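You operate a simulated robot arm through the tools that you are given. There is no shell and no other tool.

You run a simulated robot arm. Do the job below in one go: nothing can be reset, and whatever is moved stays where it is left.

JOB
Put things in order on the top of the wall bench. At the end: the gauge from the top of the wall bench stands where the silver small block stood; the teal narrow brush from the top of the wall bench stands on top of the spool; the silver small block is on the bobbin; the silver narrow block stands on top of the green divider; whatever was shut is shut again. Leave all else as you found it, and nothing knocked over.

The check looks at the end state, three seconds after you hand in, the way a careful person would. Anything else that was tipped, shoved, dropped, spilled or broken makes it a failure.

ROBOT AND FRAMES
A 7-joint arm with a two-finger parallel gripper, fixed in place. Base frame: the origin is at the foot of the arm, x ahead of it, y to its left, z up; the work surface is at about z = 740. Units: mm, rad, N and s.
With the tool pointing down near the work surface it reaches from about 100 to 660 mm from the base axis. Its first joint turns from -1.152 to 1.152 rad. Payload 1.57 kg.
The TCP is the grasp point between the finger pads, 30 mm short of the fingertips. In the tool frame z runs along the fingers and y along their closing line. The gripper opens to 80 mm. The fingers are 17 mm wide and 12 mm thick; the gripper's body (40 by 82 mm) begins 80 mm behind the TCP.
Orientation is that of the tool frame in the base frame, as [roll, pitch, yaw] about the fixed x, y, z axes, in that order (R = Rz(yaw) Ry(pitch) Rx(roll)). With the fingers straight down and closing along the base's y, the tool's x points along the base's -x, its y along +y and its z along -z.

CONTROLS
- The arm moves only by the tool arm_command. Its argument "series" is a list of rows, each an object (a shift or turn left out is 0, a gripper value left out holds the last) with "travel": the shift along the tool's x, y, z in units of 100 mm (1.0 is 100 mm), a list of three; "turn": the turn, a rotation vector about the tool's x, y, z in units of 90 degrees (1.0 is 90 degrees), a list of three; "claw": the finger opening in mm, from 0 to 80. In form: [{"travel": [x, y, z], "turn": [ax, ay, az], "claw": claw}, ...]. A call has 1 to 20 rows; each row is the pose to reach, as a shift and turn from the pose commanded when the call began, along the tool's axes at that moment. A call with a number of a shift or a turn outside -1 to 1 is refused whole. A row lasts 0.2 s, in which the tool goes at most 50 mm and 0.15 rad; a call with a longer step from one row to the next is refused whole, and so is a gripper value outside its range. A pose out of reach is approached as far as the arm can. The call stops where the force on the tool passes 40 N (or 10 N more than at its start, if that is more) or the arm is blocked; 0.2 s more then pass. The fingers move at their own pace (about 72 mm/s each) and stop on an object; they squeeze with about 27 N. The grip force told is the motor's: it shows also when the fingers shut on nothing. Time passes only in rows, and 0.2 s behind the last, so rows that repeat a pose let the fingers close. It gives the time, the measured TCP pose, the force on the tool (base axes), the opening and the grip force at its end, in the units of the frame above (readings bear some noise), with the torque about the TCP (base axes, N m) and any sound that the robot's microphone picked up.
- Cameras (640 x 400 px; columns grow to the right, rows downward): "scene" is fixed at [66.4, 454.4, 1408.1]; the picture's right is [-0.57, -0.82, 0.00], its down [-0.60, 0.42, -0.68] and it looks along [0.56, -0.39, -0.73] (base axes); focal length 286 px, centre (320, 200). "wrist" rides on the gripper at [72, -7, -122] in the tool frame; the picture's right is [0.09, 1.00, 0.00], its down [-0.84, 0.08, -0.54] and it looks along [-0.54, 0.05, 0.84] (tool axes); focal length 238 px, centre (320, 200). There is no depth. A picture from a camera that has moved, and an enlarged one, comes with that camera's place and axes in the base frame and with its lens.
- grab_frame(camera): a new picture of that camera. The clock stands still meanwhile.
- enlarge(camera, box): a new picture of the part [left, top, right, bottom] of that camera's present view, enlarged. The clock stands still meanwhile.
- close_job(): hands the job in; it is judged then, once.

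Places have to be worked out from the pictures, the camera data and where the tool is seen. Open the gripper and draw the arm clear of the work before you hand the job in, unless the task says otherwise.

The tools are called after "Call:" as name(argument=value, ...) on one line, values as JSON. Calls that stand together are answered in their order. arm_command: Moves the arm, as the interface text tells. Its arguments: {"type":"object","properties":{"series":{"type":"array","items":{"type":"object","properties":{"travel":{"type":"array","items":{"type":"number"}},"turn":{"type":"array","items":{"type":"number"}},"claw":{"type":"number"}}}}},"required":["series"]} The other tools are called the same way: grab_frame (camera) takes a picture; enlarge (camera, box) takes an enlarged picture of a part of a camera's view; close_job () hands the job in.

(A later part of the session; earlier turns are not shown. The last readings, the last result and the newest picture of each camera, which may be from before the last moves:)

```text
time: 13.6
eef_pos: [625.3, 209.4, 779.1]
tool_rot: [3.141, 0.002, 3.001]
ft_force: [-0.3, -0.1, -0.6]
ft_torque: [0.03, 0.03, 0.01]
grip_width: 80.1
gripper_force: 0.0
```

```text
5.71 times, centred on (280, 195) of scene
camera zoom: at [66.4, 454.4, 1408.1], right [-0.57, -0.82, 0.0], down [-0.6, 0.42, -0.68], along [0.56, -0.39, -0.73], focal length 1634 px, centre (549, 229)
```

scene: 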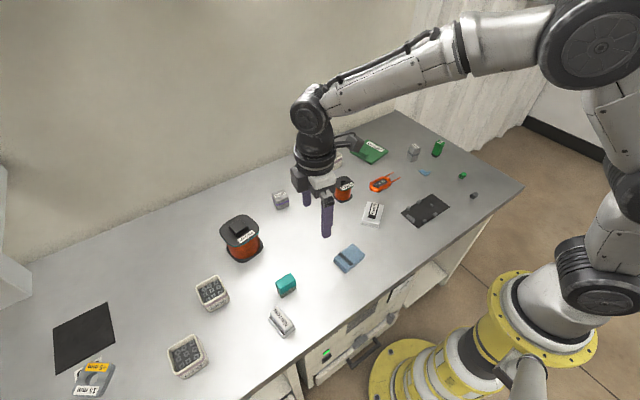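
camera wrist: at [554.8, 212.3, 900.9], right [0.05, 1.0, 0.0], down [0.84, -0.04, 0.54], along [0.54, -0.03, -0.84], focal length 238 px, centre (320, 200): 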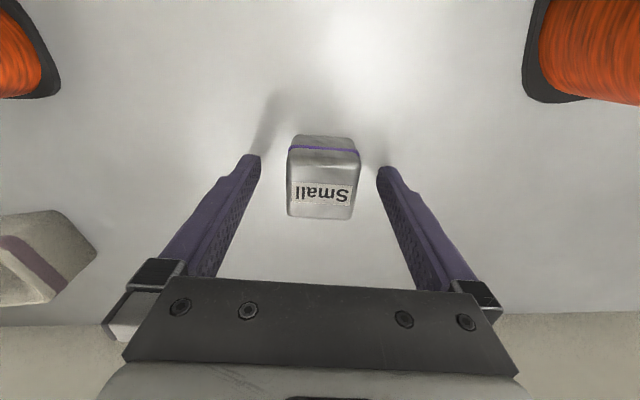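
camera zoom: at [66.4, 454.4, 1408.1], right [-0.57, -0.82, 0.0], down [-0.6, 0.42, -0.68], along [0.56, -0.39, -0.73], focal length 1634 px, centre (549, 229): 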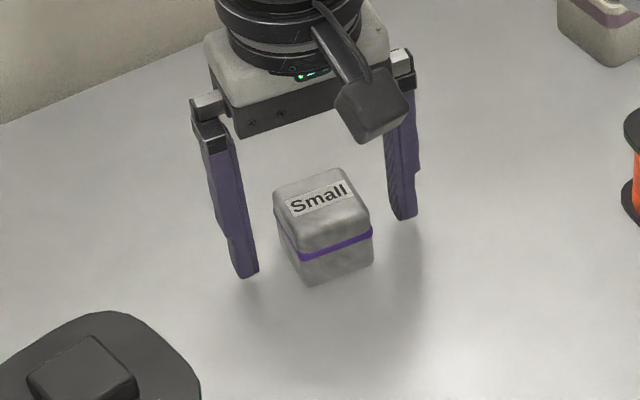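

The fingers straddle the block cleanly; I close on it.

Call:
arm_command(series=[{"claw": 20}, {"claw": 20}, {"claw": 20}, {"claw": 20}])

Call:
enlarge(camera="scene", box=[240, 160, 320, 230])

```text
time: 14.6
eef_pos: [625.8, 209.7, 778.9]
tool_rot: [3.14, 0.001, 3.005]
ft_force: [0.8, 0.2, 0.5]
ft_torque: [0.09, -0.04, -0.01]
grip_width: 41.6
gripper_force: 26.9
```

```text
5.71 times, centred on (280, 195) of scene
camera zoom: at [66.4, 454.4, 1408.1], right [-0.57, -0.82, 0.0], down [-0.6, 0.42, -0.68], along [0.56, -0.39, -0.73], focal length 1634 px, centre (549, 229)
```

zoom: 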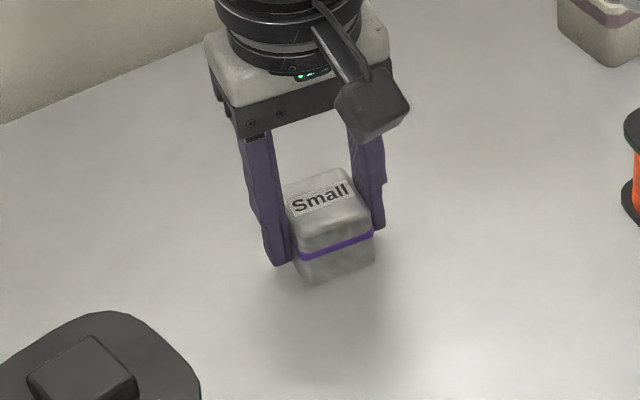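

The block is held (41.6 mm). I lift it straight up, then look at the small reel from the scene camera for its top surface details.

Call:
arm_command(series=[{"travel": [0, 0, -0.1]}, {"travel": [0, 0, -0.35]}, {"travel": [0, 0, -0.7]}, {"travel": [0, 0, -1.0]}])

Call:
enlarge(camera="scene", box=[325, 170, 365, 210])

Call:
grab_frame(camera="wrist")

```text
time: 15.6
eef_pos: [625.0, 208.8, 877.9]
tool_rot: [-3.14, -0.001, 3.003]
ft_force: [0.5, -0.2, -2.3]
ft_torque: [0.01, 0.03, -0.02]
grip_width: 41.7
gripper_force: 26.5
```

```text
10.00 times, centred on (345, 190) of scene
camera zoom: at [66.4, 454.4, 1408.1], right [-0.57, -0.82, 0.0], down [-0.6, 0.42, -0.68], along [0.56, -0.39, -0.73], focal length 2860 px, centre (70, 300)
```

zoom: 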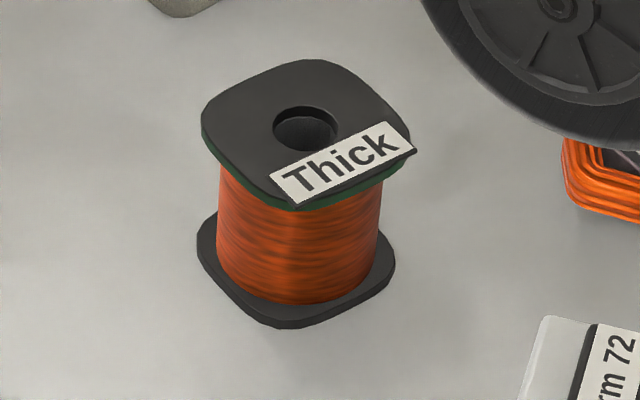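

```text
taken
camera wrist: at [553.7, 211.6, 1000.5], right [0.05, 1.0, 0.0], down [0.84, -0.04, 0.54], along [0.54, -0.03, -0.84], focal length 238 px, centre (320, 200)
```

wrist: 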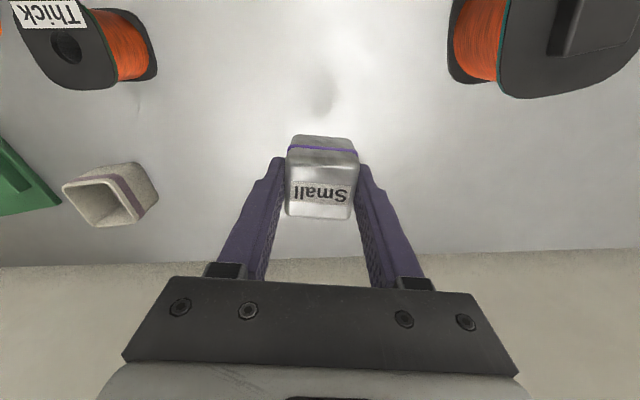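

The small reel's top is at z≈795, centre about (546,30), with a stuck-on label strip along its near edge. I carry the block over it, aiming ~10 mm beyond the centre to stay off the label, and square it to the flange.

Call:
arm_command(series=[{"travel": [0.07, -0.31, 0]}, {"travel": [0.14, -0.62, 0]}, {"travel": [0.218, -0.933, 0]}])

Call:
arm_command(series=[{"travel": [0.07, -0.31, 0], "turn": [0, 0, -0.03]}, {"travel": [0.14, -0.62, 0], "turn": [0, 0, -0.06]}, {"travel": [0.218, -0.933, 0], "turn": [0, 0, -0.1]}, {"travel": [0.218, -0.933, 0], "turn": [0, 0, -0.1]}])

Call:
grab_frame(camera="wrist")

Call:
enlarge(camera="scene", box=[300, 130, 400, 220])

```text
time: 16.4
eef_pos: [625.9, 140.0, 884.7]
tool_rot: [-3.139, -0.002, 3.004]
ft_force: [-0.3, 0.0, -2.6]
ft_torque: [-0.03, 0.01, -0.01]
grip_width: 41.4
gripper_force: 27.3
out of reach, approached as far as the arm can: row 2, 3
```

```text
time: 17.4
eef_pos: [638.7, 74.0, 888.1]
tool_rot: [-3.14, -0.001, 3.126]
ft_force: [-0.1, 1.2, -2.7]
ft_torque: [-0.02, 0.04, 0.0]
grip_width: 41.7
gripper_force: 27.4
out of reach, approached as far as the arm can: row 1, 2, 3, 4
```

```text
taken
camera wrist: at [566.8, 68.4, 1010.4], right [-0.08, 1.0, 0.0], down [0.84, 0.06, 0.54], along [0.54, 0.04, -0.84], focal length 238 px, centre (320, 200)
```

wrist: 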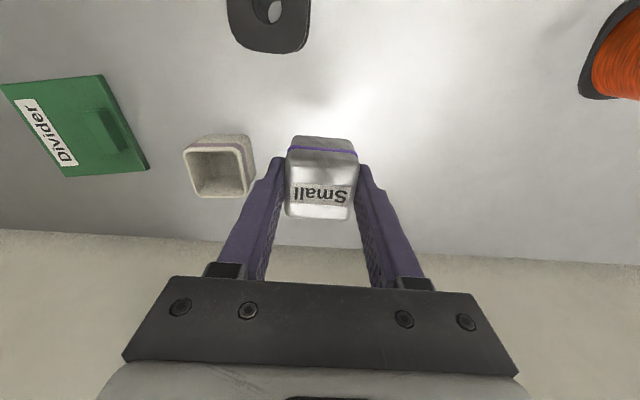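

```text
4.44 times, centred on (350, 175) of scene
camera zoom: at [66.4, 454.4, 1408.1], right [-0.57, -0.82, 0.0], down [-0.6, 0.42, -0.68], along [0.56, -0.39, -0.73], focal length 1271 px, centre (187, 311)
```

zoom: 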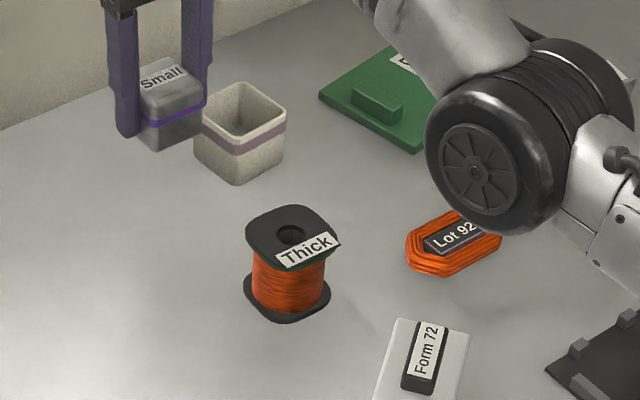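

The arm reports it could not follow that path (it kept its radius instead of coming in). The block is still held; I now try to draw inwards with small steps and see whether it follows.

Call:
arm_command(series=[{"travel": [0.15, 0, 0]}, {"travel": [0.3, 0, 0]}])

```text
time: 18.0
eef_pos: [635.0, 76.5, 887.7]
tool_rot: [-3.139, -0.005, -3.122]
ft_force: [-0.4, -0.1, -5.0]
ft_torque: [-0.02, -0.02, -0.02]
grip_width: 41.8
gripper_force: 27.3
out of reach, approached as far as the arm can: row 1, 2
```

Call:
grab_frame(camera="scene")

```text
taken
```

scene: 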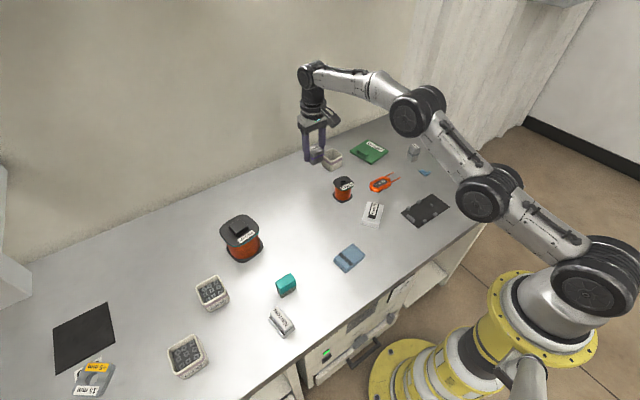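

The arm's elbow has swung out low to the right; I raise the tool to give it room and let it recover a good posture.

Call:
arm_command(series=[{"travel": [0, 0, -0.25]}, {"travel": [0, 0, -0.5]}, {"travel": [0, 0, -0.75]}, {"travel": [0, 0, -1.0]}])

Call:
grab_frame(camera="scene")

```text
time: 19.0
eef_pos: [606.6, 73.7, 987.4]
tool_rot: [-3.14, 0.0, -3.123]
ft_force: [-0.4, -0.3, -3.1]
ft_torque: [0.0, 0.01, 0.01]
grip_width: 41.7
gripper_force: 27.4
```

```text
taken
```

scene: 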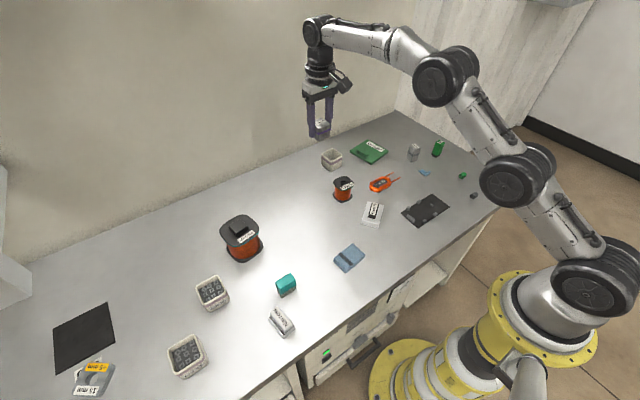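

Call:
arm_command(series=[{"travel": [0, 0, 0]}, {"travel": [0, 0, 0]}])

```text
time: 19.6
eef_pos: [607.8, 73.9, 987.7]
tool_rot: [3.141, 0.001, -3.123]
ft_force: [-0.2, 0.2, -3.2]
ft_torque: [0.0, 0.01, -0.01]
grip_width: 41.8
gripper_force: 27.1
```

The pose is steady at (607,74,988). From here I move in to above the small reel (556,30) at this height.

Call:
arm_command(series=[{"travel": [0.26, -0.22, 0]}, {"travel": [0.52, -0.43, 0]}, {"travel": [0.52, -0.43, 0]}])

Call:
grab_frame(camera="scene")

```text
time: 20.4
eef_pos: [556.3, 29.8, 986.9]
tool_rot: [-3.142, 0.0, -3.121]
ft_force: [0.3, 0.6, -2.0]
ft_torque: [-0.01, 0.02, 0.0]
grip_width: 41.6
gripper_force: 26.8
```

```text
taken
```

scene: 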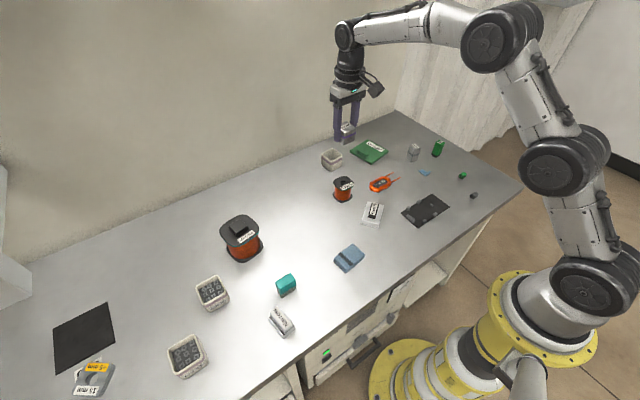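

Good: directly above the small reel now. I lower towards it in stages, first to z≈890.

Call:
arm_command(series=[{"travel": [0, 0, 0.25]}, {"travel": [0, 0, 0.5]}, {"travel": [0, 0, 0.75]}, {"travel": [0, 0, 0.97]}, {"travel": [0, 0, 0.97]}])

Call:
grab_frame(camera="wrist")

Call:
enlarge(camera="scene", box=[315, 140, 375, 210])

```text
time: 21.6
eef_pos: [557.4, 29.0, 891.3]
tool_rot: [3.141, -0.001, -3.123]
ft_force: [-0.8, 0.2, -2.7]
ft_torque: [0.0, 0.0, 0.0]
grip_width: 41.7
gripper_force: 26.9
```

```text
taken
camera wrist: at [485.9, 21.6, 1013.2], right [-0.11, 0.99, 0.0], down [0.83, 0.09, 0.54], along [0.54, 0.06, -0.84], focal length 238 px, centre (320, 200)
```

wrist: 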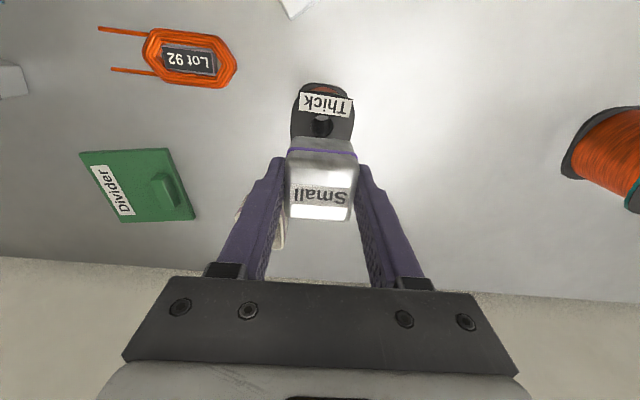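

```text
5.71 times, centred on (345, 175) of scene
camera zoom: at [66.4, 454.4, 1408.1], right [-0.57, -0.82, 0.0], down [-0.6, 0.42, -0.68], along [0.56, -0.39, -0.73], focal length 1634 px, centre (177, 343)
```

zoom: 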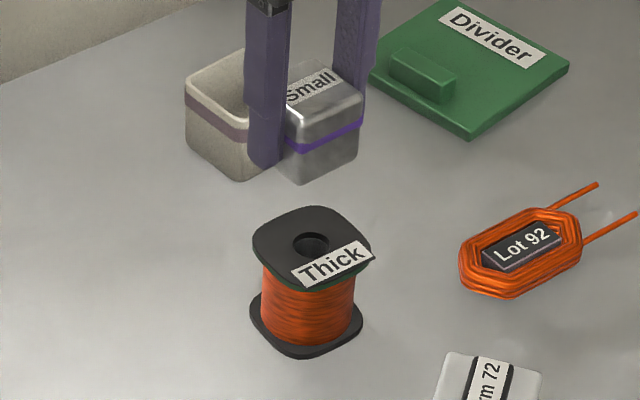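

The wrist view confirms the reel's bore at about (546.5,30) and the block at about (557,29). I lower to just above the flange (expected contact at TCP z≈834).

Call:
arm_command(series=[{"travel": [0, 0.01, 0.2]}, {"travel": [0, 0.01, 0.35]}, {"travel": [0, 0.01, 0.45]}, {"travel": [0, 0.01, 0.51]}, {"travel": [0, 0.01, 0.51]}])

Call:
enlarge(camera="scene", box=[315, 145, 375, 205])

Call:
enlarge(camera="wrist", box=[260, 60, 380, 240])

```text
time: 22.8
eef_pos: [557.2, 30.2, 840.0]
tool_rot: [3.14, -0.001, -3.122]
ft_force: [0.1, -1.0, -2.4]
ft_torque: [0.01, 0.0, -0.01]
grip_width: 41.9
gripper_force: 27.1
```

```text
6.67 times, centred on (345, 175) of scene
camera zoom: at [66.4, 454.4, 1408.1], right [-0.57, -0.82, 0.0], down [-0.6, 0.42, -0.68], along [0.56, -0.39, -0.73], focal length 1907 px, centre (153, 367)
```

zoom: 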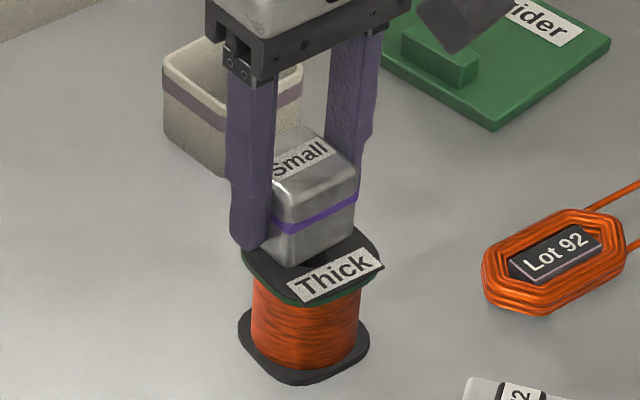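

```text
2.22 times, centred on (320, 150) of wrist
camera zoom: at [486.5, 22.5, 962.2], right [-0.11, 0.99, 0.0], down [0.83, 0.09, 0.54], along [0.54, 0.06, -0.84], focal length 530 px, centre (320, 311)
```

zoom: 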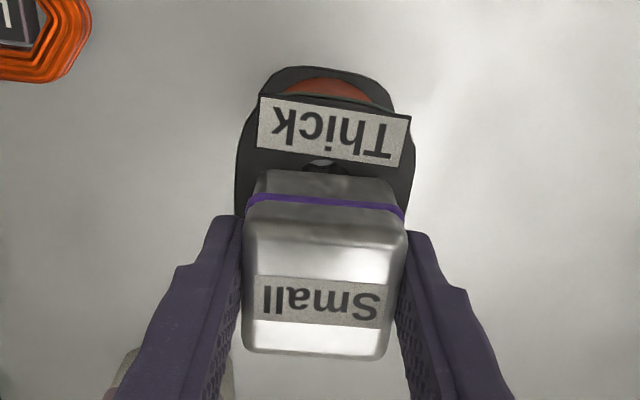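

A few mm of gap remain and the block lies just beyond the label strip. I lower the last few mm gently.

Call:
arm_command(series=[{"travel": [0.01, 0, 0.015]}, {"travel": [0.01, 0, 0.03]}, {"travel": [0.01, 0, 0.045]}])

Call:
enlarge(camera="scene", box=[325, 155, 365, 195])

```text
time: 23.6
eef_pos: [557.4, 30.6, 836.9]
tool_rot: [-3.139, 0.003, -3.12]
ft_force: [-2.3, 0.0, 5.9]
ft_torque: [0.09, 0.2, 0.04]
grip_width: 42.1
gripper_force: 27.0
```

```text
10.00 times, centred on (345, 175) of scene
camera zoom: at [66.2, 454.4, 1408.1], right [-0.57, -0.82, 0.0], down [-0.6, 0.42, -0.68], along [0.56, -0.39, -0.73], focal length 2860 px, centre (70, 450)
```

zoom: 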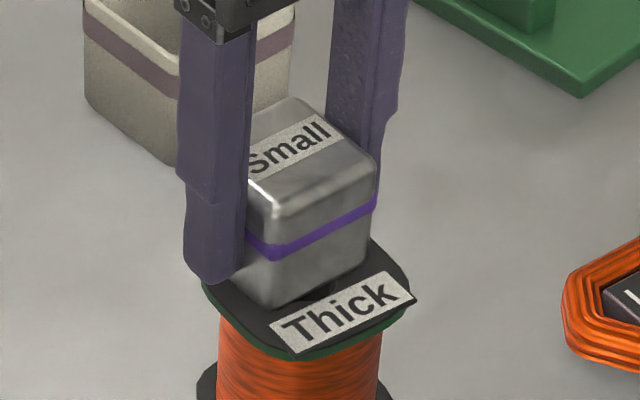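

Contact is felt (about 8 N push), so the block is seated. I open the fingers and rise.

Call:
arm_command(series=[{"claw": 60}, {"claw": 60}, {"claw": 60}])

Call:
enlarge(camera="scene", box=[325, 155, 365, 195])

```text
time: 24.4
eef_pos: [555.9, 29.3, 835.5]
tool_rot: [3.14, 0.0, -3.121]
ft_force: [0.2, -0.2, -0.3]
ft_torque: [-0.03, -0.02, 0.0]
grip_width: 60.0
gripper_force: 0.0
```

```text
10.00 times, centred on (345, 175) of scene
camera zoom: at [66.4, 454.4, 1408.1], right [-0.57, -0.82, 0.0], down [-0.6, 0.42, -0.68], along [0.56, -0.39, -0.73], focal length 2860 px, centre (70, 450)
```

zoom: 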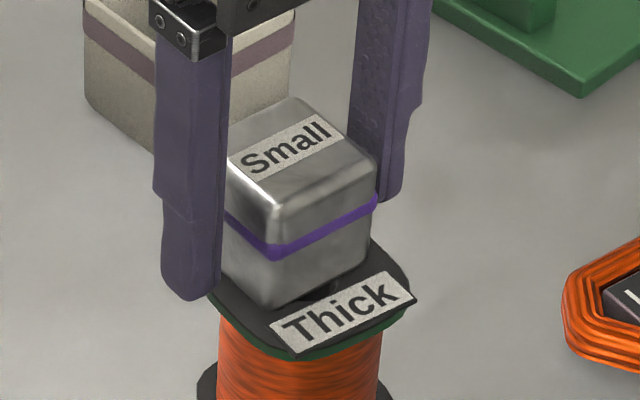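

The block stands by itself on the small reel. I raise the hand straight up and go on towards the gauge.

Call:
arm_command(series=[{"travel": [0, 0, -0.1]}, {"travel": [0, 0, -0.4]}, {"travel": [0, 0, -0.7]}, {"travel": [0, 0, -1.0]}])

Call:
arm_command(series=[{"travel": [0.1, -0.25, -0.1], "claw": 80}, {"travel": [0.2, -0.5, -0.2], "claw": 80}, {"travel": [0.3, -0.75, -0.3], "claw": 80}, {"travel": [0.4, -1.0, -0.4], "claw": 80}])

Call:
arm_command(series=[{"travel": [0, -0.3, 0]}, {"travel": [0, -0.65, 0]}, {"travel": [0, -1.0, 0]}, {"travel": [0, -1.0, 0]}])

Call:
grab_frame(camera="wrist")

Call:
grab_frame(camera="scene")

```text
time: 25.4
eef_pos: [556.3, 30.0, 934.9]
tool_rot: [-3.141, 0.0, -3.123]
ft_force: [-0.2, 0.0, -0.2]
ft_torque: [0.01, 0.01, 0.0]
grip_width: 60.0
gripper_force: 0.0
```

```text
time: 26.4
eef_pos: [517.4, -70.8, 975.3]
tool_rot: [-3.141, 0.001, -3.122]
ft_force: [0.0, 0.9, -0.1]
ft_torque: [0.01, -0.02, 0.0]
grip_width: 80.0
gripper_force: 0.2
```

```text
time: 27.4
eef_pos: [518.0, -170.5, 974.0]
tool_rot: [-3.139, 0.0, -3.123]
ft_force: [0.0, 0.9, 0.0]
ft_torque: [0.02, 0.0, 0.01]
grip_width: 79.8
gripper_force: 0.1
```

```text
taken
camera wrist: at [448.2, -178.4, 1097.5], right [-0.11, 0.99, 0.0], down [0.83, 0.09, 0.54], along [0.54, 0.06, -0.84], focal length 238 px, centre (320, 200)
```

wrist: 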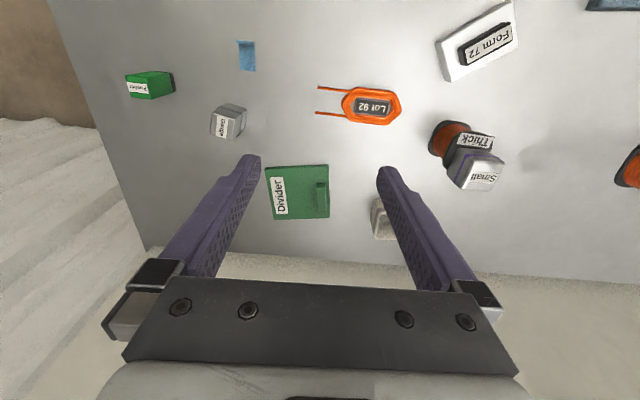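

```text
taken
```

scene: 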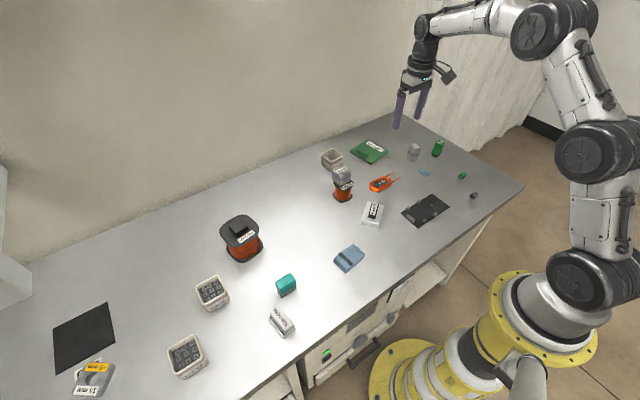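

Call:
enlarge(camera="wrist", box=[195, 85, 275, 155])

Call:
enlarge(camera="wrist", box=[250, 150, 350, 230])

Call:
enlarge(camera="wrist", box=[110, 30, 290, 150])

```text
5.71 times, centred on (235, 120) of wrist
camera zoom: at [448.2, -178.4, 1097.5], right [-0.11, 0.99, 0.0], down [0.83, 0.09, 0.54], along [0.54, 0.06, -0.84], focal length 1362 px, centre (806, 657)
```

zoom: 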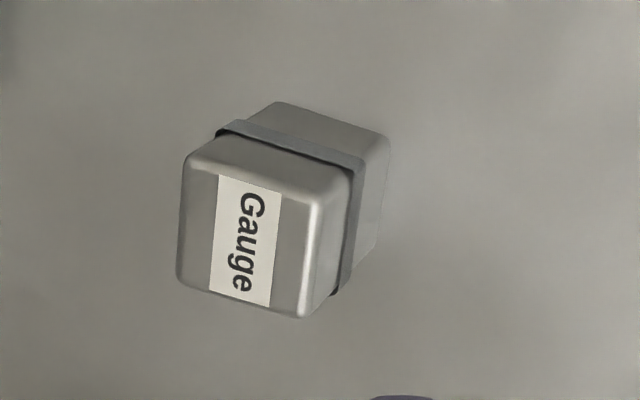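

```text
5.00 times, centred on (300, 190) of wrist
camera zoom: at [448.2, -178.4, 1097.5], right [-0.11, 0.99, 0.0], down [0.83, 0.09, 0.54], along [0.54, 0.06, -0.84], focal length 1192 px, centre (420, 250)
```

zoom: 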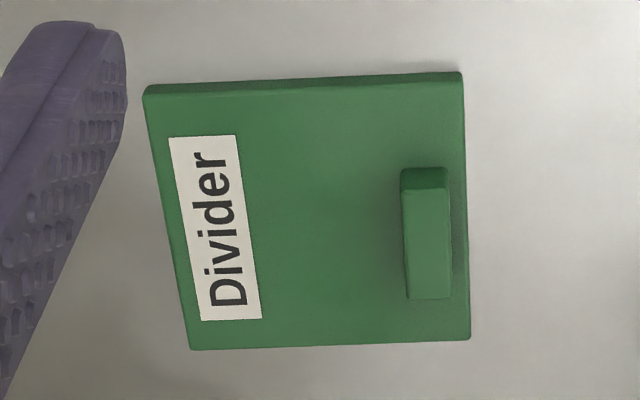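

```text
3.33 times, centred on (200, 90) of wrist
camera zoom: at [448.2, -178.4, 1097.5], right [-0.11, 0.99, 0.0], down [0.83, 0.09, 0.54], along [0.54, 0.06, -0.84], focal length 794 px, centre (720, 567)
```

zoom: 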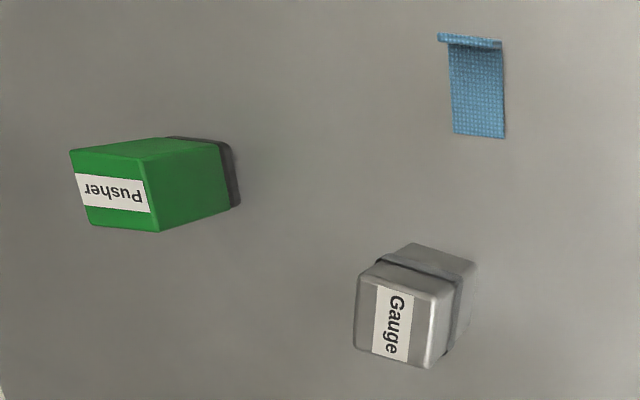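

From the wrist view the gauge stands at about (545,-290), turned about -11°, and the divider plate spans x≈605–724, y≈-132…-248 with its ridge along y≈-154. I go above the gauge and align the fingers.

Call:
arm_command(series=[{"travel": [-0.08, -0.33, 0.1], "turn": [0, 0, 0.04]}, {"travel": [-0.16, -0.66, 0.25], "turn": [0, 0, 0.09]}, {"travel": [-0.248, -1.0, 0.4], "turn": [0, 0, 0.134]}, {"travel": [-0.248, -1.0, 0.4], "turn": [0, 0, 0.134]}])

Call:
grab_frame(camera="wrist")

```text
time: 28.4
eef_pos: [547.7, -268.5, 936.5]
tool_rot: [-3.141, -0.002, 2.948]
ft_force: [0.2, -0.2, 0.1]
ft_torque: [0.0, 0.02, 0.04]
grip_width: 80.4
gripper_force: 0.0
```

```text
taken
camera wrist: at [475.6, -261.7, 1058.2], right [0.1, 0.99, 0.0], down [0.84, -0.08, 0.54], along [0.54, -0.05, -0.84], focal length 238 px, centre (320, 200)
```

wrist: 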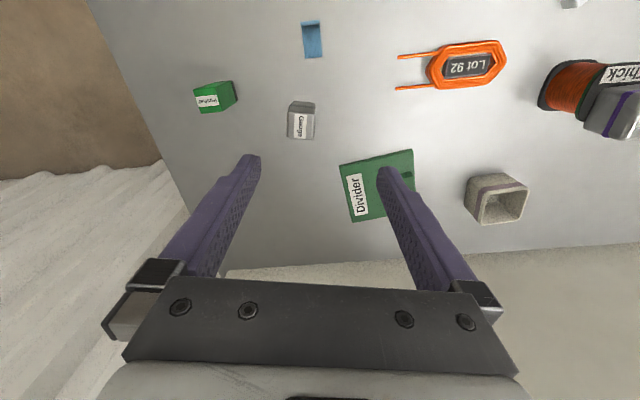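

Call:
enlarge(camera="wrist", box=[270, 85, 330, 155])

```text
5.71 times, centred on (300, 120) of wrist
camera zoom: at [475.6, -261.7, 1058.2], right [0.1, 0.99, 0.0], down [0.84, -0.08, 0.54], along [0.54, -0.05, -0.84], focal length 1362 px, centre (434, 657)
```

zoom: 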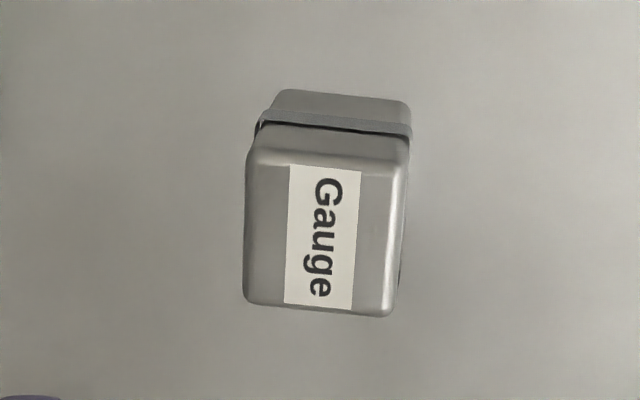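

Gauge centre at (546,-290), yaw ≈ -12°. I move over it and go down to z≈850 first.

Call:
arm_command(series=[{"travel": [-0.012, -0.107, 0.25], "turn": [0, 0, 0.01]}, {"travel": [-0.025, -0.214, 0.5], "turn": [0, 0, 0.01]}, {"travel": [-0.025, -0.214, 0.7], "turn": [0, 0, 0.01]}, {"travel": [-0.025, -0.214, 0.865], "turn": [0, 0, 0.01]}, {"travel": [-0.025, -0.214, 0.865], "turn": [0, 0, 0.01]}])

Call:
grab_frame(camera="wrist")

Call:
enlarge(camera="scene", box=[370, 110, 470, 190])

```text
time: 29.6
eef_pos: [543.6, -291.1, 848.7]
tool_rot: [-3.141, -0.001, 2.934]
ft_force: [0.3, 0.0, -0.1]
ft_torque: [0.0, -0.02, 0.04]
grip_width: 79.9
gripper_force: 0.1
```

```text
taken
camera wrist: at [473.8, -281.9, 970.9], right [0.11, 0.99, 0.0], down [0.83, -0.1, 0.54], along [0.54, -0.06, -0.84], focal length 238 px, centre (320, 200)
```

wrist: 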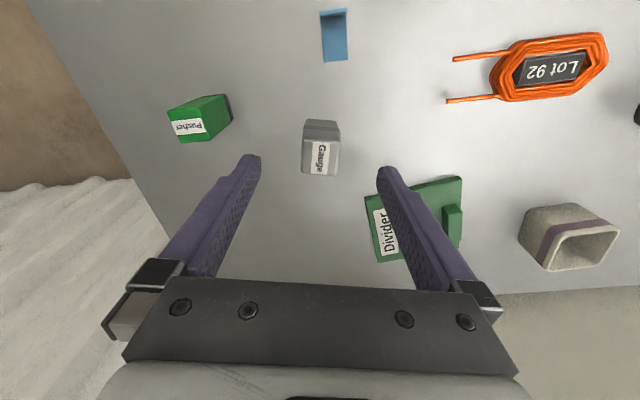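

```text
5.00 times, centred on (420, 150) of scene
camera zoom: at [66.4, 454.4, 1408.1], right [-0.57, -0.82, 0.0], down [-0.6, 0.42, -0.68], along [0.56, -0.39, -0.73], focal length 1430 px, centre (-180, 450)
```

zoom: 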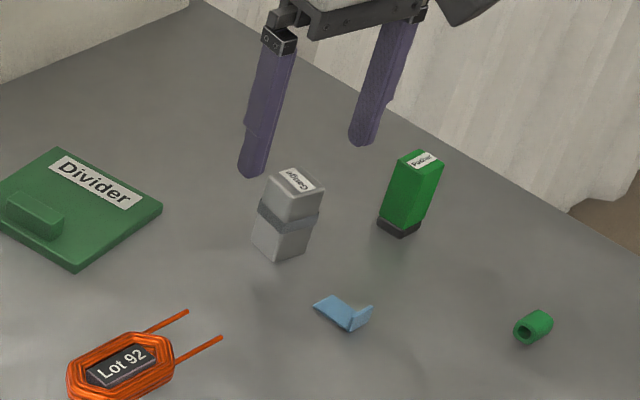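

Fingers are well clear of divider and pusher. I go down around the gauge to z≈785 and then close.

Call:
arm_command(series=[{"travel": [-0.021, 0.015, 0.2]}, {"travel": [-0.021, 0.015, 0.4]}, {"travel": [-0.021, 0.015, 0.55]}, {"travel": [-0.021, 0.015, 0.637]}, {"travel": [-0.021, 0.015, 0.637]}])

Call:
enlarge(camera="wrist", box=[240, 90, 420, 240])

Call:
enlarge(camera="scene", box=[380, 120, 450, 180])

```text
time: 30.8
eef_pos: [547.0, -290.1, 785.2]
tool_rot: [-3.141, 0.001, 2.934]
ft_force: [0.0, -0.3, 0.2]
ft_torque: [0.05, 0.01, 0.0]
grip_width: 80.1
gripper_force: 0.0
```

```text
2.67 times, centred on (330, 165) of wrist
camera zoom: at [475.7, -281.7, 907.6], right [0.11, 0.99, 0.0], down [0.83, -0.1, 0.54], along [0.54, -0.06, -0.84], focal length 636 px, centre (293, 293)
```

zoom: 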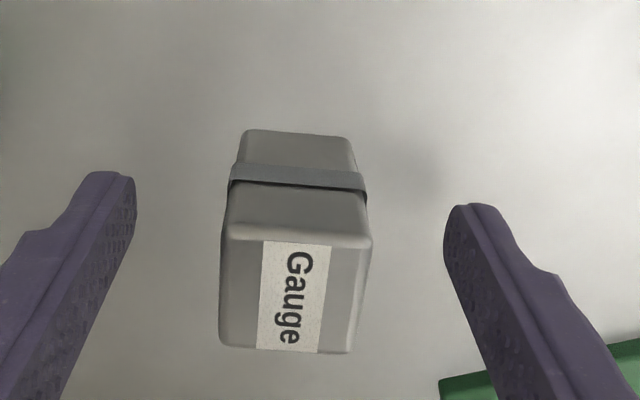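

```text
6.67 times, centred on (415, 150) of scene
camera zoom: at [66.4, 454.4, 1408.1], right [-0.57, -0.82, 0.0], down [-0.6, 0.42, -0.68], along [0.56, -0.39, -0.73], focal length 1907 px, centre (-313, 533)
```

zoom: 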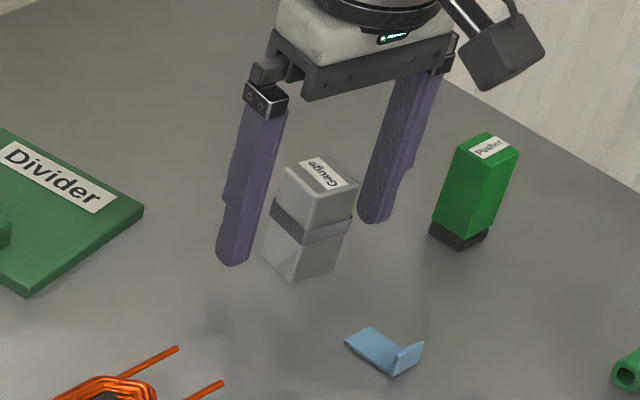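

Centred around the gauge; I close the grip.

Call:
arm_command(series=[{"claw": 15}, {"claw": 15}, {"claw": 15}, {"claw": 15}])

Call:
enlarge(camera="wrist", box=[240, 90, 420, 240])

```text
time: 31.8
eef_pos: [548.0, -289.3, 785.3]
tool_rot: [-3.141, 0.001, 2.934]
ft_force: [0.9, -1.3, 0.6]
ft_torque: [-0.02, -0.02, 0.03]
grip_width: 30.0
gripper_force: 26.9
```

```text
2.67 times, centred on (330, 165) of wrist
camera zoom: at [475.7, -281.7, 907.8], right [0.11, 0.99, 0.0], down [0.83, -0.1, 0.54], along [0.54, -0.06, -0.84], focal length 636 px, centre (293, 293)
```

zoom: 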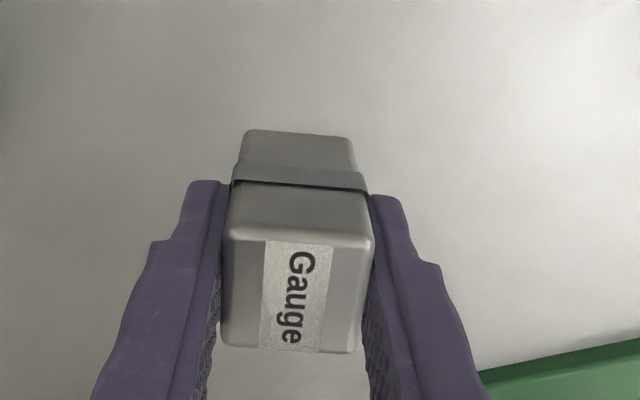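

The gauge is held by its band (30 mm). I lift it and carry it high and further in around to the left side.

Call:
arm_command(series=[{"travel": [0, 0, -0.1]}, {"travel": [0, 0, -0.4]}, {"travel": [0, 0, -0.7]}, {"travel": [0, 0, -1.0]}])

Call:
arm_command(series=[{"travel": [0.18, 0.166, -0.25]}, {"travel": [0.36, 0.332, -0.5]}, {"travel": [0.54, 0.5, -0.75]}, {"travel": [0.723, 0.665, -1.0]}])

Call:
arm_command(series=[{"travel": [0.1, 0.3, 0]}, {"travel": [0.2, 0.6, 0]}, {"travel": [0.294, 0.91, 0]}])

Call:
arm_command(series=[{"travel": [0.07, 0.33, 0]}, {"travel": [0.14, 0.66, 0]}, {"travel": [0.206, 0.979, 0]}])

Call:
arm_command(series=[{"travel": [0.07, 0.33, 0]}, {"travel": [0.14, 0.66, 0]}, {"travel": [0.206, 0.979, 0]}])

Call:
arm_command(series=[{"travel": [0.07, 0.33, 0], "turn": [0, 0, -0.015]}, {"travel": [0.14, 0.66, 0], "turn": [0, 0, -0.03]}, {"travel": [0.206, 0.979, 0], "turn": [0, 0, -0.044]}, {"travel": [0.206, 0.979, 0], "turn": [0, 0, -0.044]}])

Call:
grab_frame(camera="wrist")

Call:
grab_frame(camera="scene")

```text
time: 32.8
eef_pos: [546.2, -289.0, 886.1]
tool_rot: [-3.141, 0.001, 2.933]
ft_force: [0.6, -0.4, -3.5]
ft_torque: [0.02, 0.04, -0.02]
grip_width: 29.7
gripper_force: 26.9
```

```text
time: 33.8
eef_pos: [489.7, -208.5, 984.5]
tool_rot: [3.141, 0.001, 2.935]
ft_force: [0.3, -0.1, -2.6]
ft_torque: [0.01, 0.0, 0.0]
grip_width: 29.7
gripper_force: 27.5
```

```text
time: 34.6
eef_pos: [480.2, -114.5, 985.7]
tool_rot: [-3.141, 0.002, 2.934]
ft_force: [1.4, 0.7, -3.9]
ft_torque: [-0.02, -0.02, 0.02]
grip_width: 29.7
gripper_force: 27.1
```

```text
time: 35.4
eef_pos: [478.7, -14.5, 984.5]
tool_rot: [3.141, 0.003, 2.935]
ft_force: [0.2, 0.3, -2.7]
ft_torque: [0.0, 0.02, 0.0]
grip_width: 29.7
gripper_force: 27.1
```

```text
time: 36.2
eef_pos: [480.8, 85.7, 983.8]
tool_rot: [-3.139, 0.0, 2.934]
ft_force: [-0.7, 0.1, -3.0]
ft_torque: [0.01, -0.01, -0.01]
grip_width: 29.8
gripper_force: 26.7
```

```text
time: 37.2
eef_pos: [479.7, 186.0, 984.2]
tool_rot: [-3.139, 0.001, 3.005]
ft_force: [-0.4, 0.3, -2.6]
ft_torque: [0.0, -0.01, 0.03]
grip_width: 30.2
gripper_force: 27.1
```

```text
taken
camera wrist: at [408.3, 189.4, 1106.9], right [0.05, 1.0, 0.0], down [0.84, -0.04, 0.54], along [0.54, -0.03, -0.84], focal length 238 px, centre (320, 200)
```

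wrist: 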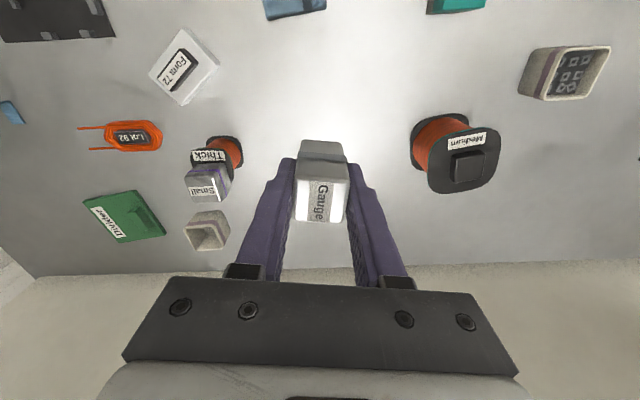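

```text
taken
```

scene: 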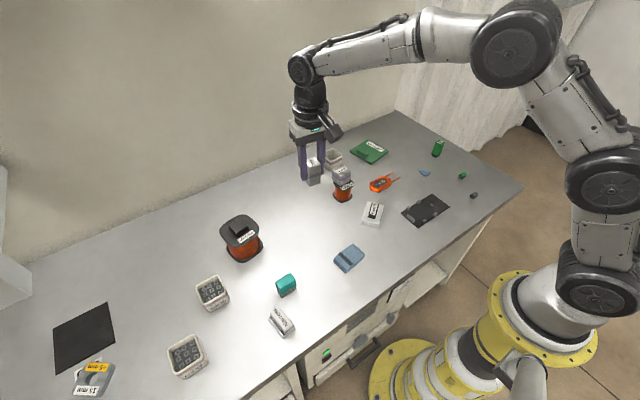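

Carried around safely. Now I approach the vacated spot (626,209.5) along the path that worked before.

Call:
arm_command(series=[{"travel": [-0.25, 0.08, 0.28]}, {"travel": [-0.5, 0.16, 0.56]}, {"travel": [-0.744, 0.244, 0.84]}, {"travel": [-0.744, 0.244, 0.84]}])

Call:
arm_command(series=[{"travel": [-0.33, 0.09, 0.15]}, {"travel": [-0.67, 0.187, 0.3]}, {"travel": [-0.67, 0.187, 0.48]}, {"travel": [-0.67, 0.187, 0.48]}])

Call:
grab_frame(camera="wrist")

Call:
enlarge(camera="scene", box=[240, 150, 320, 230])

```text
time: 38.2
eef_pos: [556.4, 198.8, 900.2]
tool_rot: [-3.139, -0.001, 3.003]
ft_force: [0.1, -0.1, -3.3]
ft_torque: [0.02, -0.01, -0.01]
grip_width: 29.7
gripper_force: 27.4
```

```text
time: 39.2
eef_pos: [625.2, 208.7, 852.6]
tool_rot: [-3.139, -0.001, 3.003]
ft_force: [0.4, 0.6, -2.6]
ft_torque: [0.03, 0.02, -0.02]
grip_width: 29.7
gripper_force: 27.2
```

```text
taken
camera wrist: at [554.5, 211.3, 975.0], right [0.05, 1.0, 0.0], down [0.84, -0.04, 0.54], along [0.54, -0.03, -0.84], focal length 238 px, centre (320, 200)
```

wrist: 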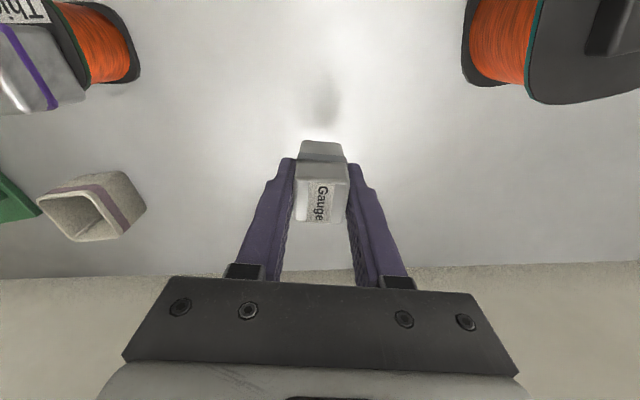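

```text
5.00 times, centred on (280, 190) of scene
camera zoom: at [66.4, 454.4, 1408.1], right [-0.57, -0.82, 0.0], down [-0.6, 0.42, -0.68], along [0.56, -0.39, -0.73], focal length 1430 px, centre (520, 250)
```

zoom: 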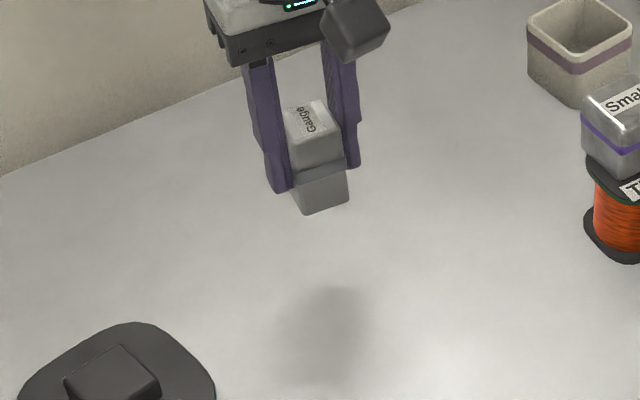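

Above the spot, I lower to just over the table (contact expected at TCP z≈785).

Call:
arm_command(series=[{"travel": [-0.014, 0.01, 0.2]}, {"travel": [-0.014, 0.01, 0.4]}, {"travel": [-0.014, 0.01, 0.55]}, {"travel": [-0.014, 0.01, 0.63]}, {"travel": [-0.014, 0.01, 0.63]}])

Call:
arm_command(series=[{"travel": [0, 0, 0.015]}, {"travel": [0, 0, 0.03]}, {"travel": [0, 0, 0.045]}])

Call:
enlarge(camera="scene", box=[250, 160, 310, 220])

```text
time: 40.4
eef_pos: [627.2, 208.7, 789.0]
tool_rot: [-3.14, 0.001, 3.004]
ft_force: [0.6, 0.8, -2.0]
ft_torque: [-0.04, -0.01, 0.02]
grip_width: 29.6
gripper_force: 27.2
```

```text
time: 41.2
eef_pos: [628.1, 209.4, 785.9]
tool_rot: [3.141, 0.001, 3.004]
ft_force: [-0.6, -1.3, -2.2]
ft_torque: [0.02, 0.01, 0.01]
grip_width: 29.6
gripper_force: 26.8
```

```text
6.67 times, centred on (280, 190) of scene
camera zoom: at [66.4, 454.4, 1408.1], right [-0.57, -0.82, 0.0], down [-0.6, 0.42, -0.68], along [0.56, -0.39, -0.73], focal length 1907 px, centre (587, 267)
```

zoom: 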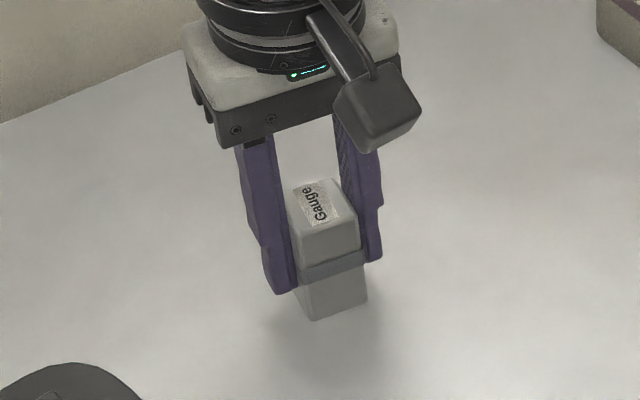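

No contact yet; a couple of mm more.

Call:
arm_command(series=[{"travel": [0, 0, 0.008]}, {"travel": [0, 0, 0.016]}, {"travel": [0, 0, 0.016]}])

```text
time: 42.0
eef_pos: [628.3, 208.8, 784.0]
tool_rot: [-3.141, 0.002, 3.005]
ft_force: [-3.3, -0.1, 7.2]
ft_torque: [-0.05, 0.21, -0.02]
grip_width: 30.0
gripper_force: 27.6
```

Contact felt; the gauge stands on the bench. I open the fingers.

Call:
arm_command(series=[{"claw": 60}, {"claw": 60}, {"claw": 60}])

Call:
enlarge(camera="wrist", box=[240, 100, 400, 240])

Call:
enlarge(camera="scene", box=[250, 160, 310, 220])

```text
time: 42.8
eef_pos: [627.2, 208.4, 784.7]
tool_rot: [-3.141, 0.002, 3.002]
ft_force: [-0.3, -0.3, -0.2]
ft_torque: [-0.01, 0.01, -0.03]
grip_width: 60.1
gripper_force: 0.1
```

```text
2.86 times, centred on (320, 170) of wrist
camera zoom: at [556.1, 212.1, 906.2], right [0.05, 1.0, 0.0], down [0.84, -0.04, 0.54], along [0.54, -0.03, -0.84], focal length 681 px, centre (320, 286)
```

zoom: 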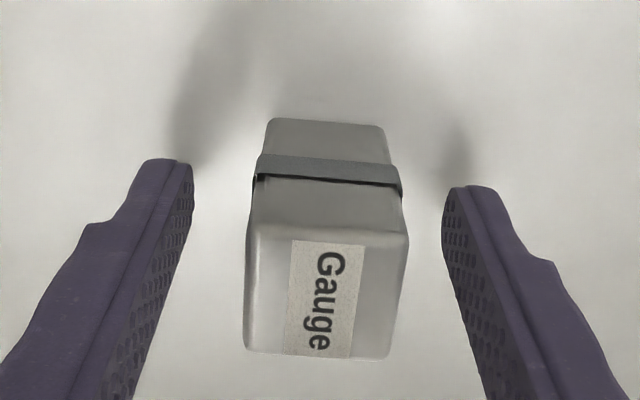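

```text
6.67 times, centred on (280, 190) of scene
camera zoom: at [66.4, 454.4, 1408.1], right [-0.57, -0.82, 0.0], down [-0.6, 0.42, -0.68], along [0.56, -0.39, -0.73], focal length 1907 px, centre (587, 267)
```

zoom: 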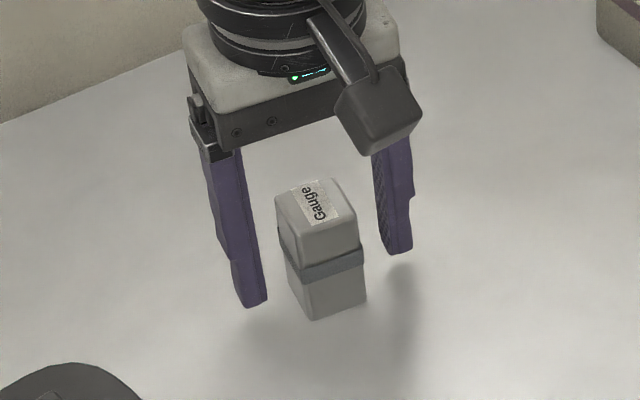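

The gauge stands free where the small block stood. I withdraw along the same path up and inward.

Call:
arm_command(series=[{"travel": [0, 0, -0.2]}, {"travel": [0, 0, -0.45]}, {"travel": [0, 0, -0.68]}, {"travel": [0, 0, -0.68]}])

Call:
arm_command(series=[{"travel": [0.33, -0.09, -0.25]}, {"travel": [0.67, -0.187, -0.48]}, {"travel": [0.67, -0.187, -0.48]}])

Call:
arm_command(series=[{"travel": [0.33, 0.1, -0.2]}, {"travel": [0.66, 0.2, -0.4]}, {"travel": [1.0, 0.3, -0.6]}, {"travel": [1.0, 0.3, -0.6]}])

Call:
grab_frame(camera="wrist")

Call:
enlarge(camera="scene", box=[250, 160, 310, 220])

```text
time: 43.8
eef_pos: [626.5, 209.2, 852.3]
tool_rot: [-3.139, 0.001, 3.003]
ft_force: [-0.1, -0.2, -0.5]
ft_torque: [0.04, -0.04, 0.02]
grip_width: 60.0
gripper_force: 0.1
```

```text
time: 44.6
eef_pos: [558.1, 199.6, 899.5]
tool_rot: [-3.141, 0.0, 3.004]
ft_force: [0.5, 0.4, -0.1]
ft_torque: [0.02, 0.0, -0.01]
grip_width: 60.0
gripper_force: 0.0
```

```text
time: 45.6
eef_pos: [463.7, 242.0, 959.8]
tool_rot: [-3.14, 0.001, 3.004]
ft_force: [-0.5, 0.1, 0.9]
ft_torque: [0.02, -0.02, 0.03]
grip_width: 59.9
gripper_force: 0.1
```

```text
taken
camera wrist: at [392.2, 245.9, 1082.1], right [0.05, 1.0, 0.0], down [0.84, -0.04, 0.54], along [0.54, -0.03, -0.84], focal length 238 px, centre (320, 200)
```

wrist: 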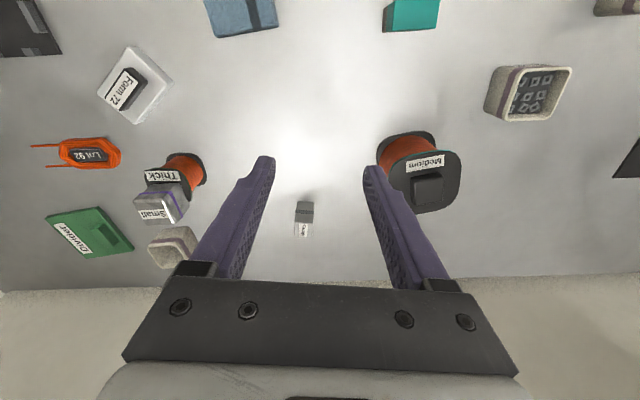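

```text
6.67 times, centred on (280, 190) of scene
camera zoom: at [66.3, 454.4, 1408.1], right [-0.57, -0.82, 0.0], down [-0.6, 0.42, -0.68], along [0.56, -0.39, -0.73], focal length 1907 px, centre (587, 267)
```

zoom: 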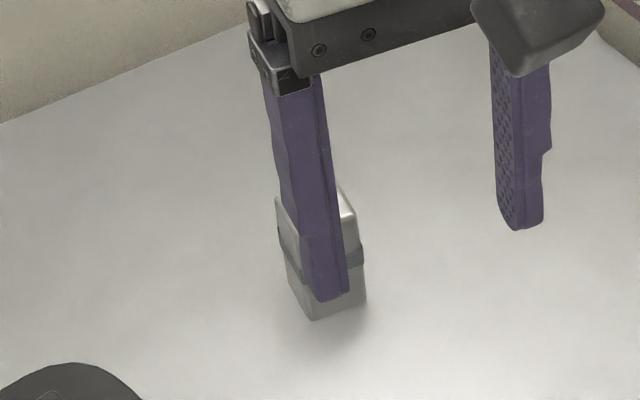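

Gauge is in place. I measure the big reel's boss from this view.

Call:
enlarge(camera="wrist", box=[370, 120, 470, 220])

Call:
enlarge(camera="scene", box=[215, 205, 270, 265])

```text
4.00 times, centred on (420, 170) of wrist
camera zoom: at [392.2, 245.9, 1082.1], right [0.05, 1.0, 0.0], down [0.84, -0.04, 0.54], along [0.54, -0.03, -0.84], focal length 953 px, centre (-80, 320)
```

zoom: 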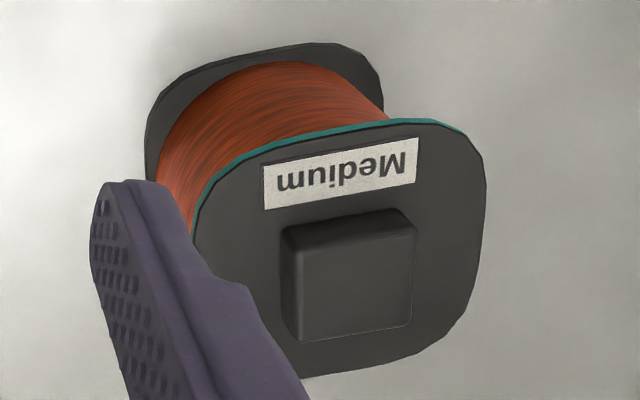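

```text
6.67 times, centred on (242, 235) of scene
camera zoom: at [66.3, 454.4, 1408.1], right [-0.57, -0.82, 0.0], down [-0.6, 0.42, -0.68], along [0.56, -0.39, -0.73], focal length 1907 px, centre (837, -33)
```

zoom: 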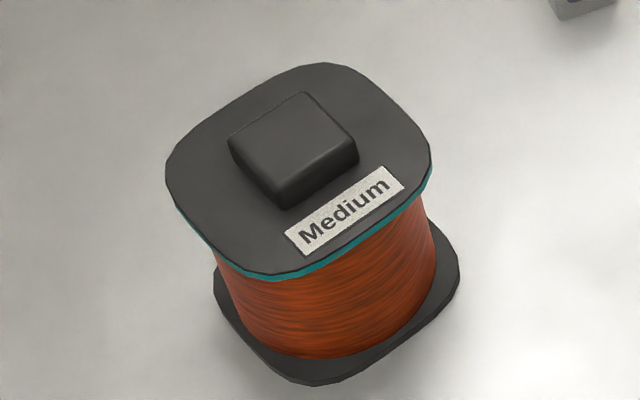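

The boss top centre triangulates to about (548,373) at z≈831 (33 mm square, yaw +9.5°), and the brush sits at about (370,340). I move over the brush.

Call:
arm_command(series=[{"travel": [0.25, 0.2, 0.1], "turn": [0, 0, -0.016], "claw": 80}, {"travel": [0.5, 0.4, 0.2], "turn": [0, 0, -0.032], "claw": 80}, {"travel": [0.75, 0.6, 0.3], "turn": [0, 0, -0.05], "claw": 80}, {"travel": [1.0, 0.8, 0.4], "turn": [0, 0, -0.066], "claw": 80}, {"travel": [1.0, 0.8, 0.4], "turn": [0, 0, -0.066], "claw": 80}])

Call:
grab_frame(camera="wrist")

Call:
grab_frame(camera="scene")

```text
time: 46.8
eef_pos: [375.8, 336.3, 919.3]
tool_rot: [-3.139, 0.001, 3.106]
ft_force: [-0.2, 1.0, -0.6]
ft_torque: [0.03, 0.0, -0.02]
grip_width: 80.0
gripper_force: 0.0
```

```text
taken
camera wrist: at [304.4, 331.9, 1041.5], right [-0.06, 1.0, 0.0], down [0.84, 0.05, 0.54], along [0.54, 0.03, -0.84], focal length 238 px, centre (320, 200)
```

wrist: 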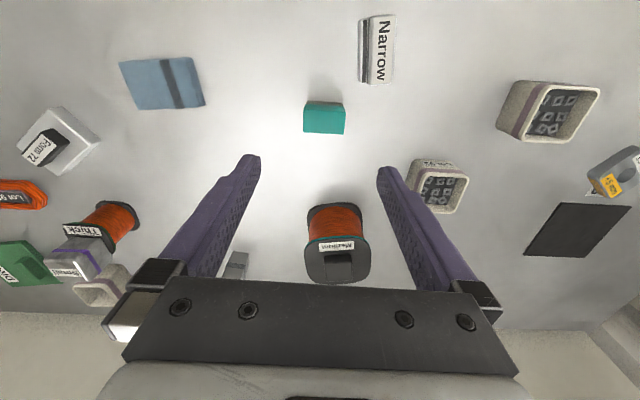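

```text
taken
```

scene: 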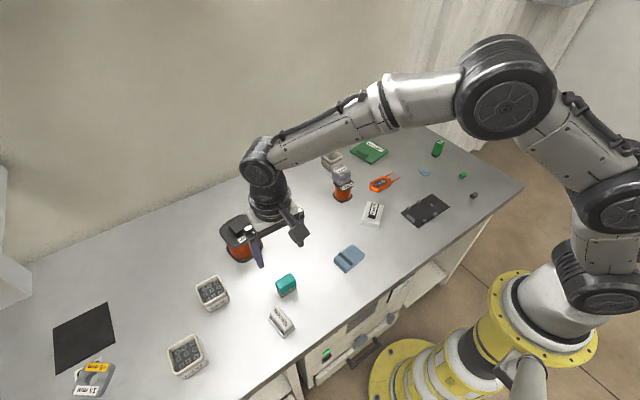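

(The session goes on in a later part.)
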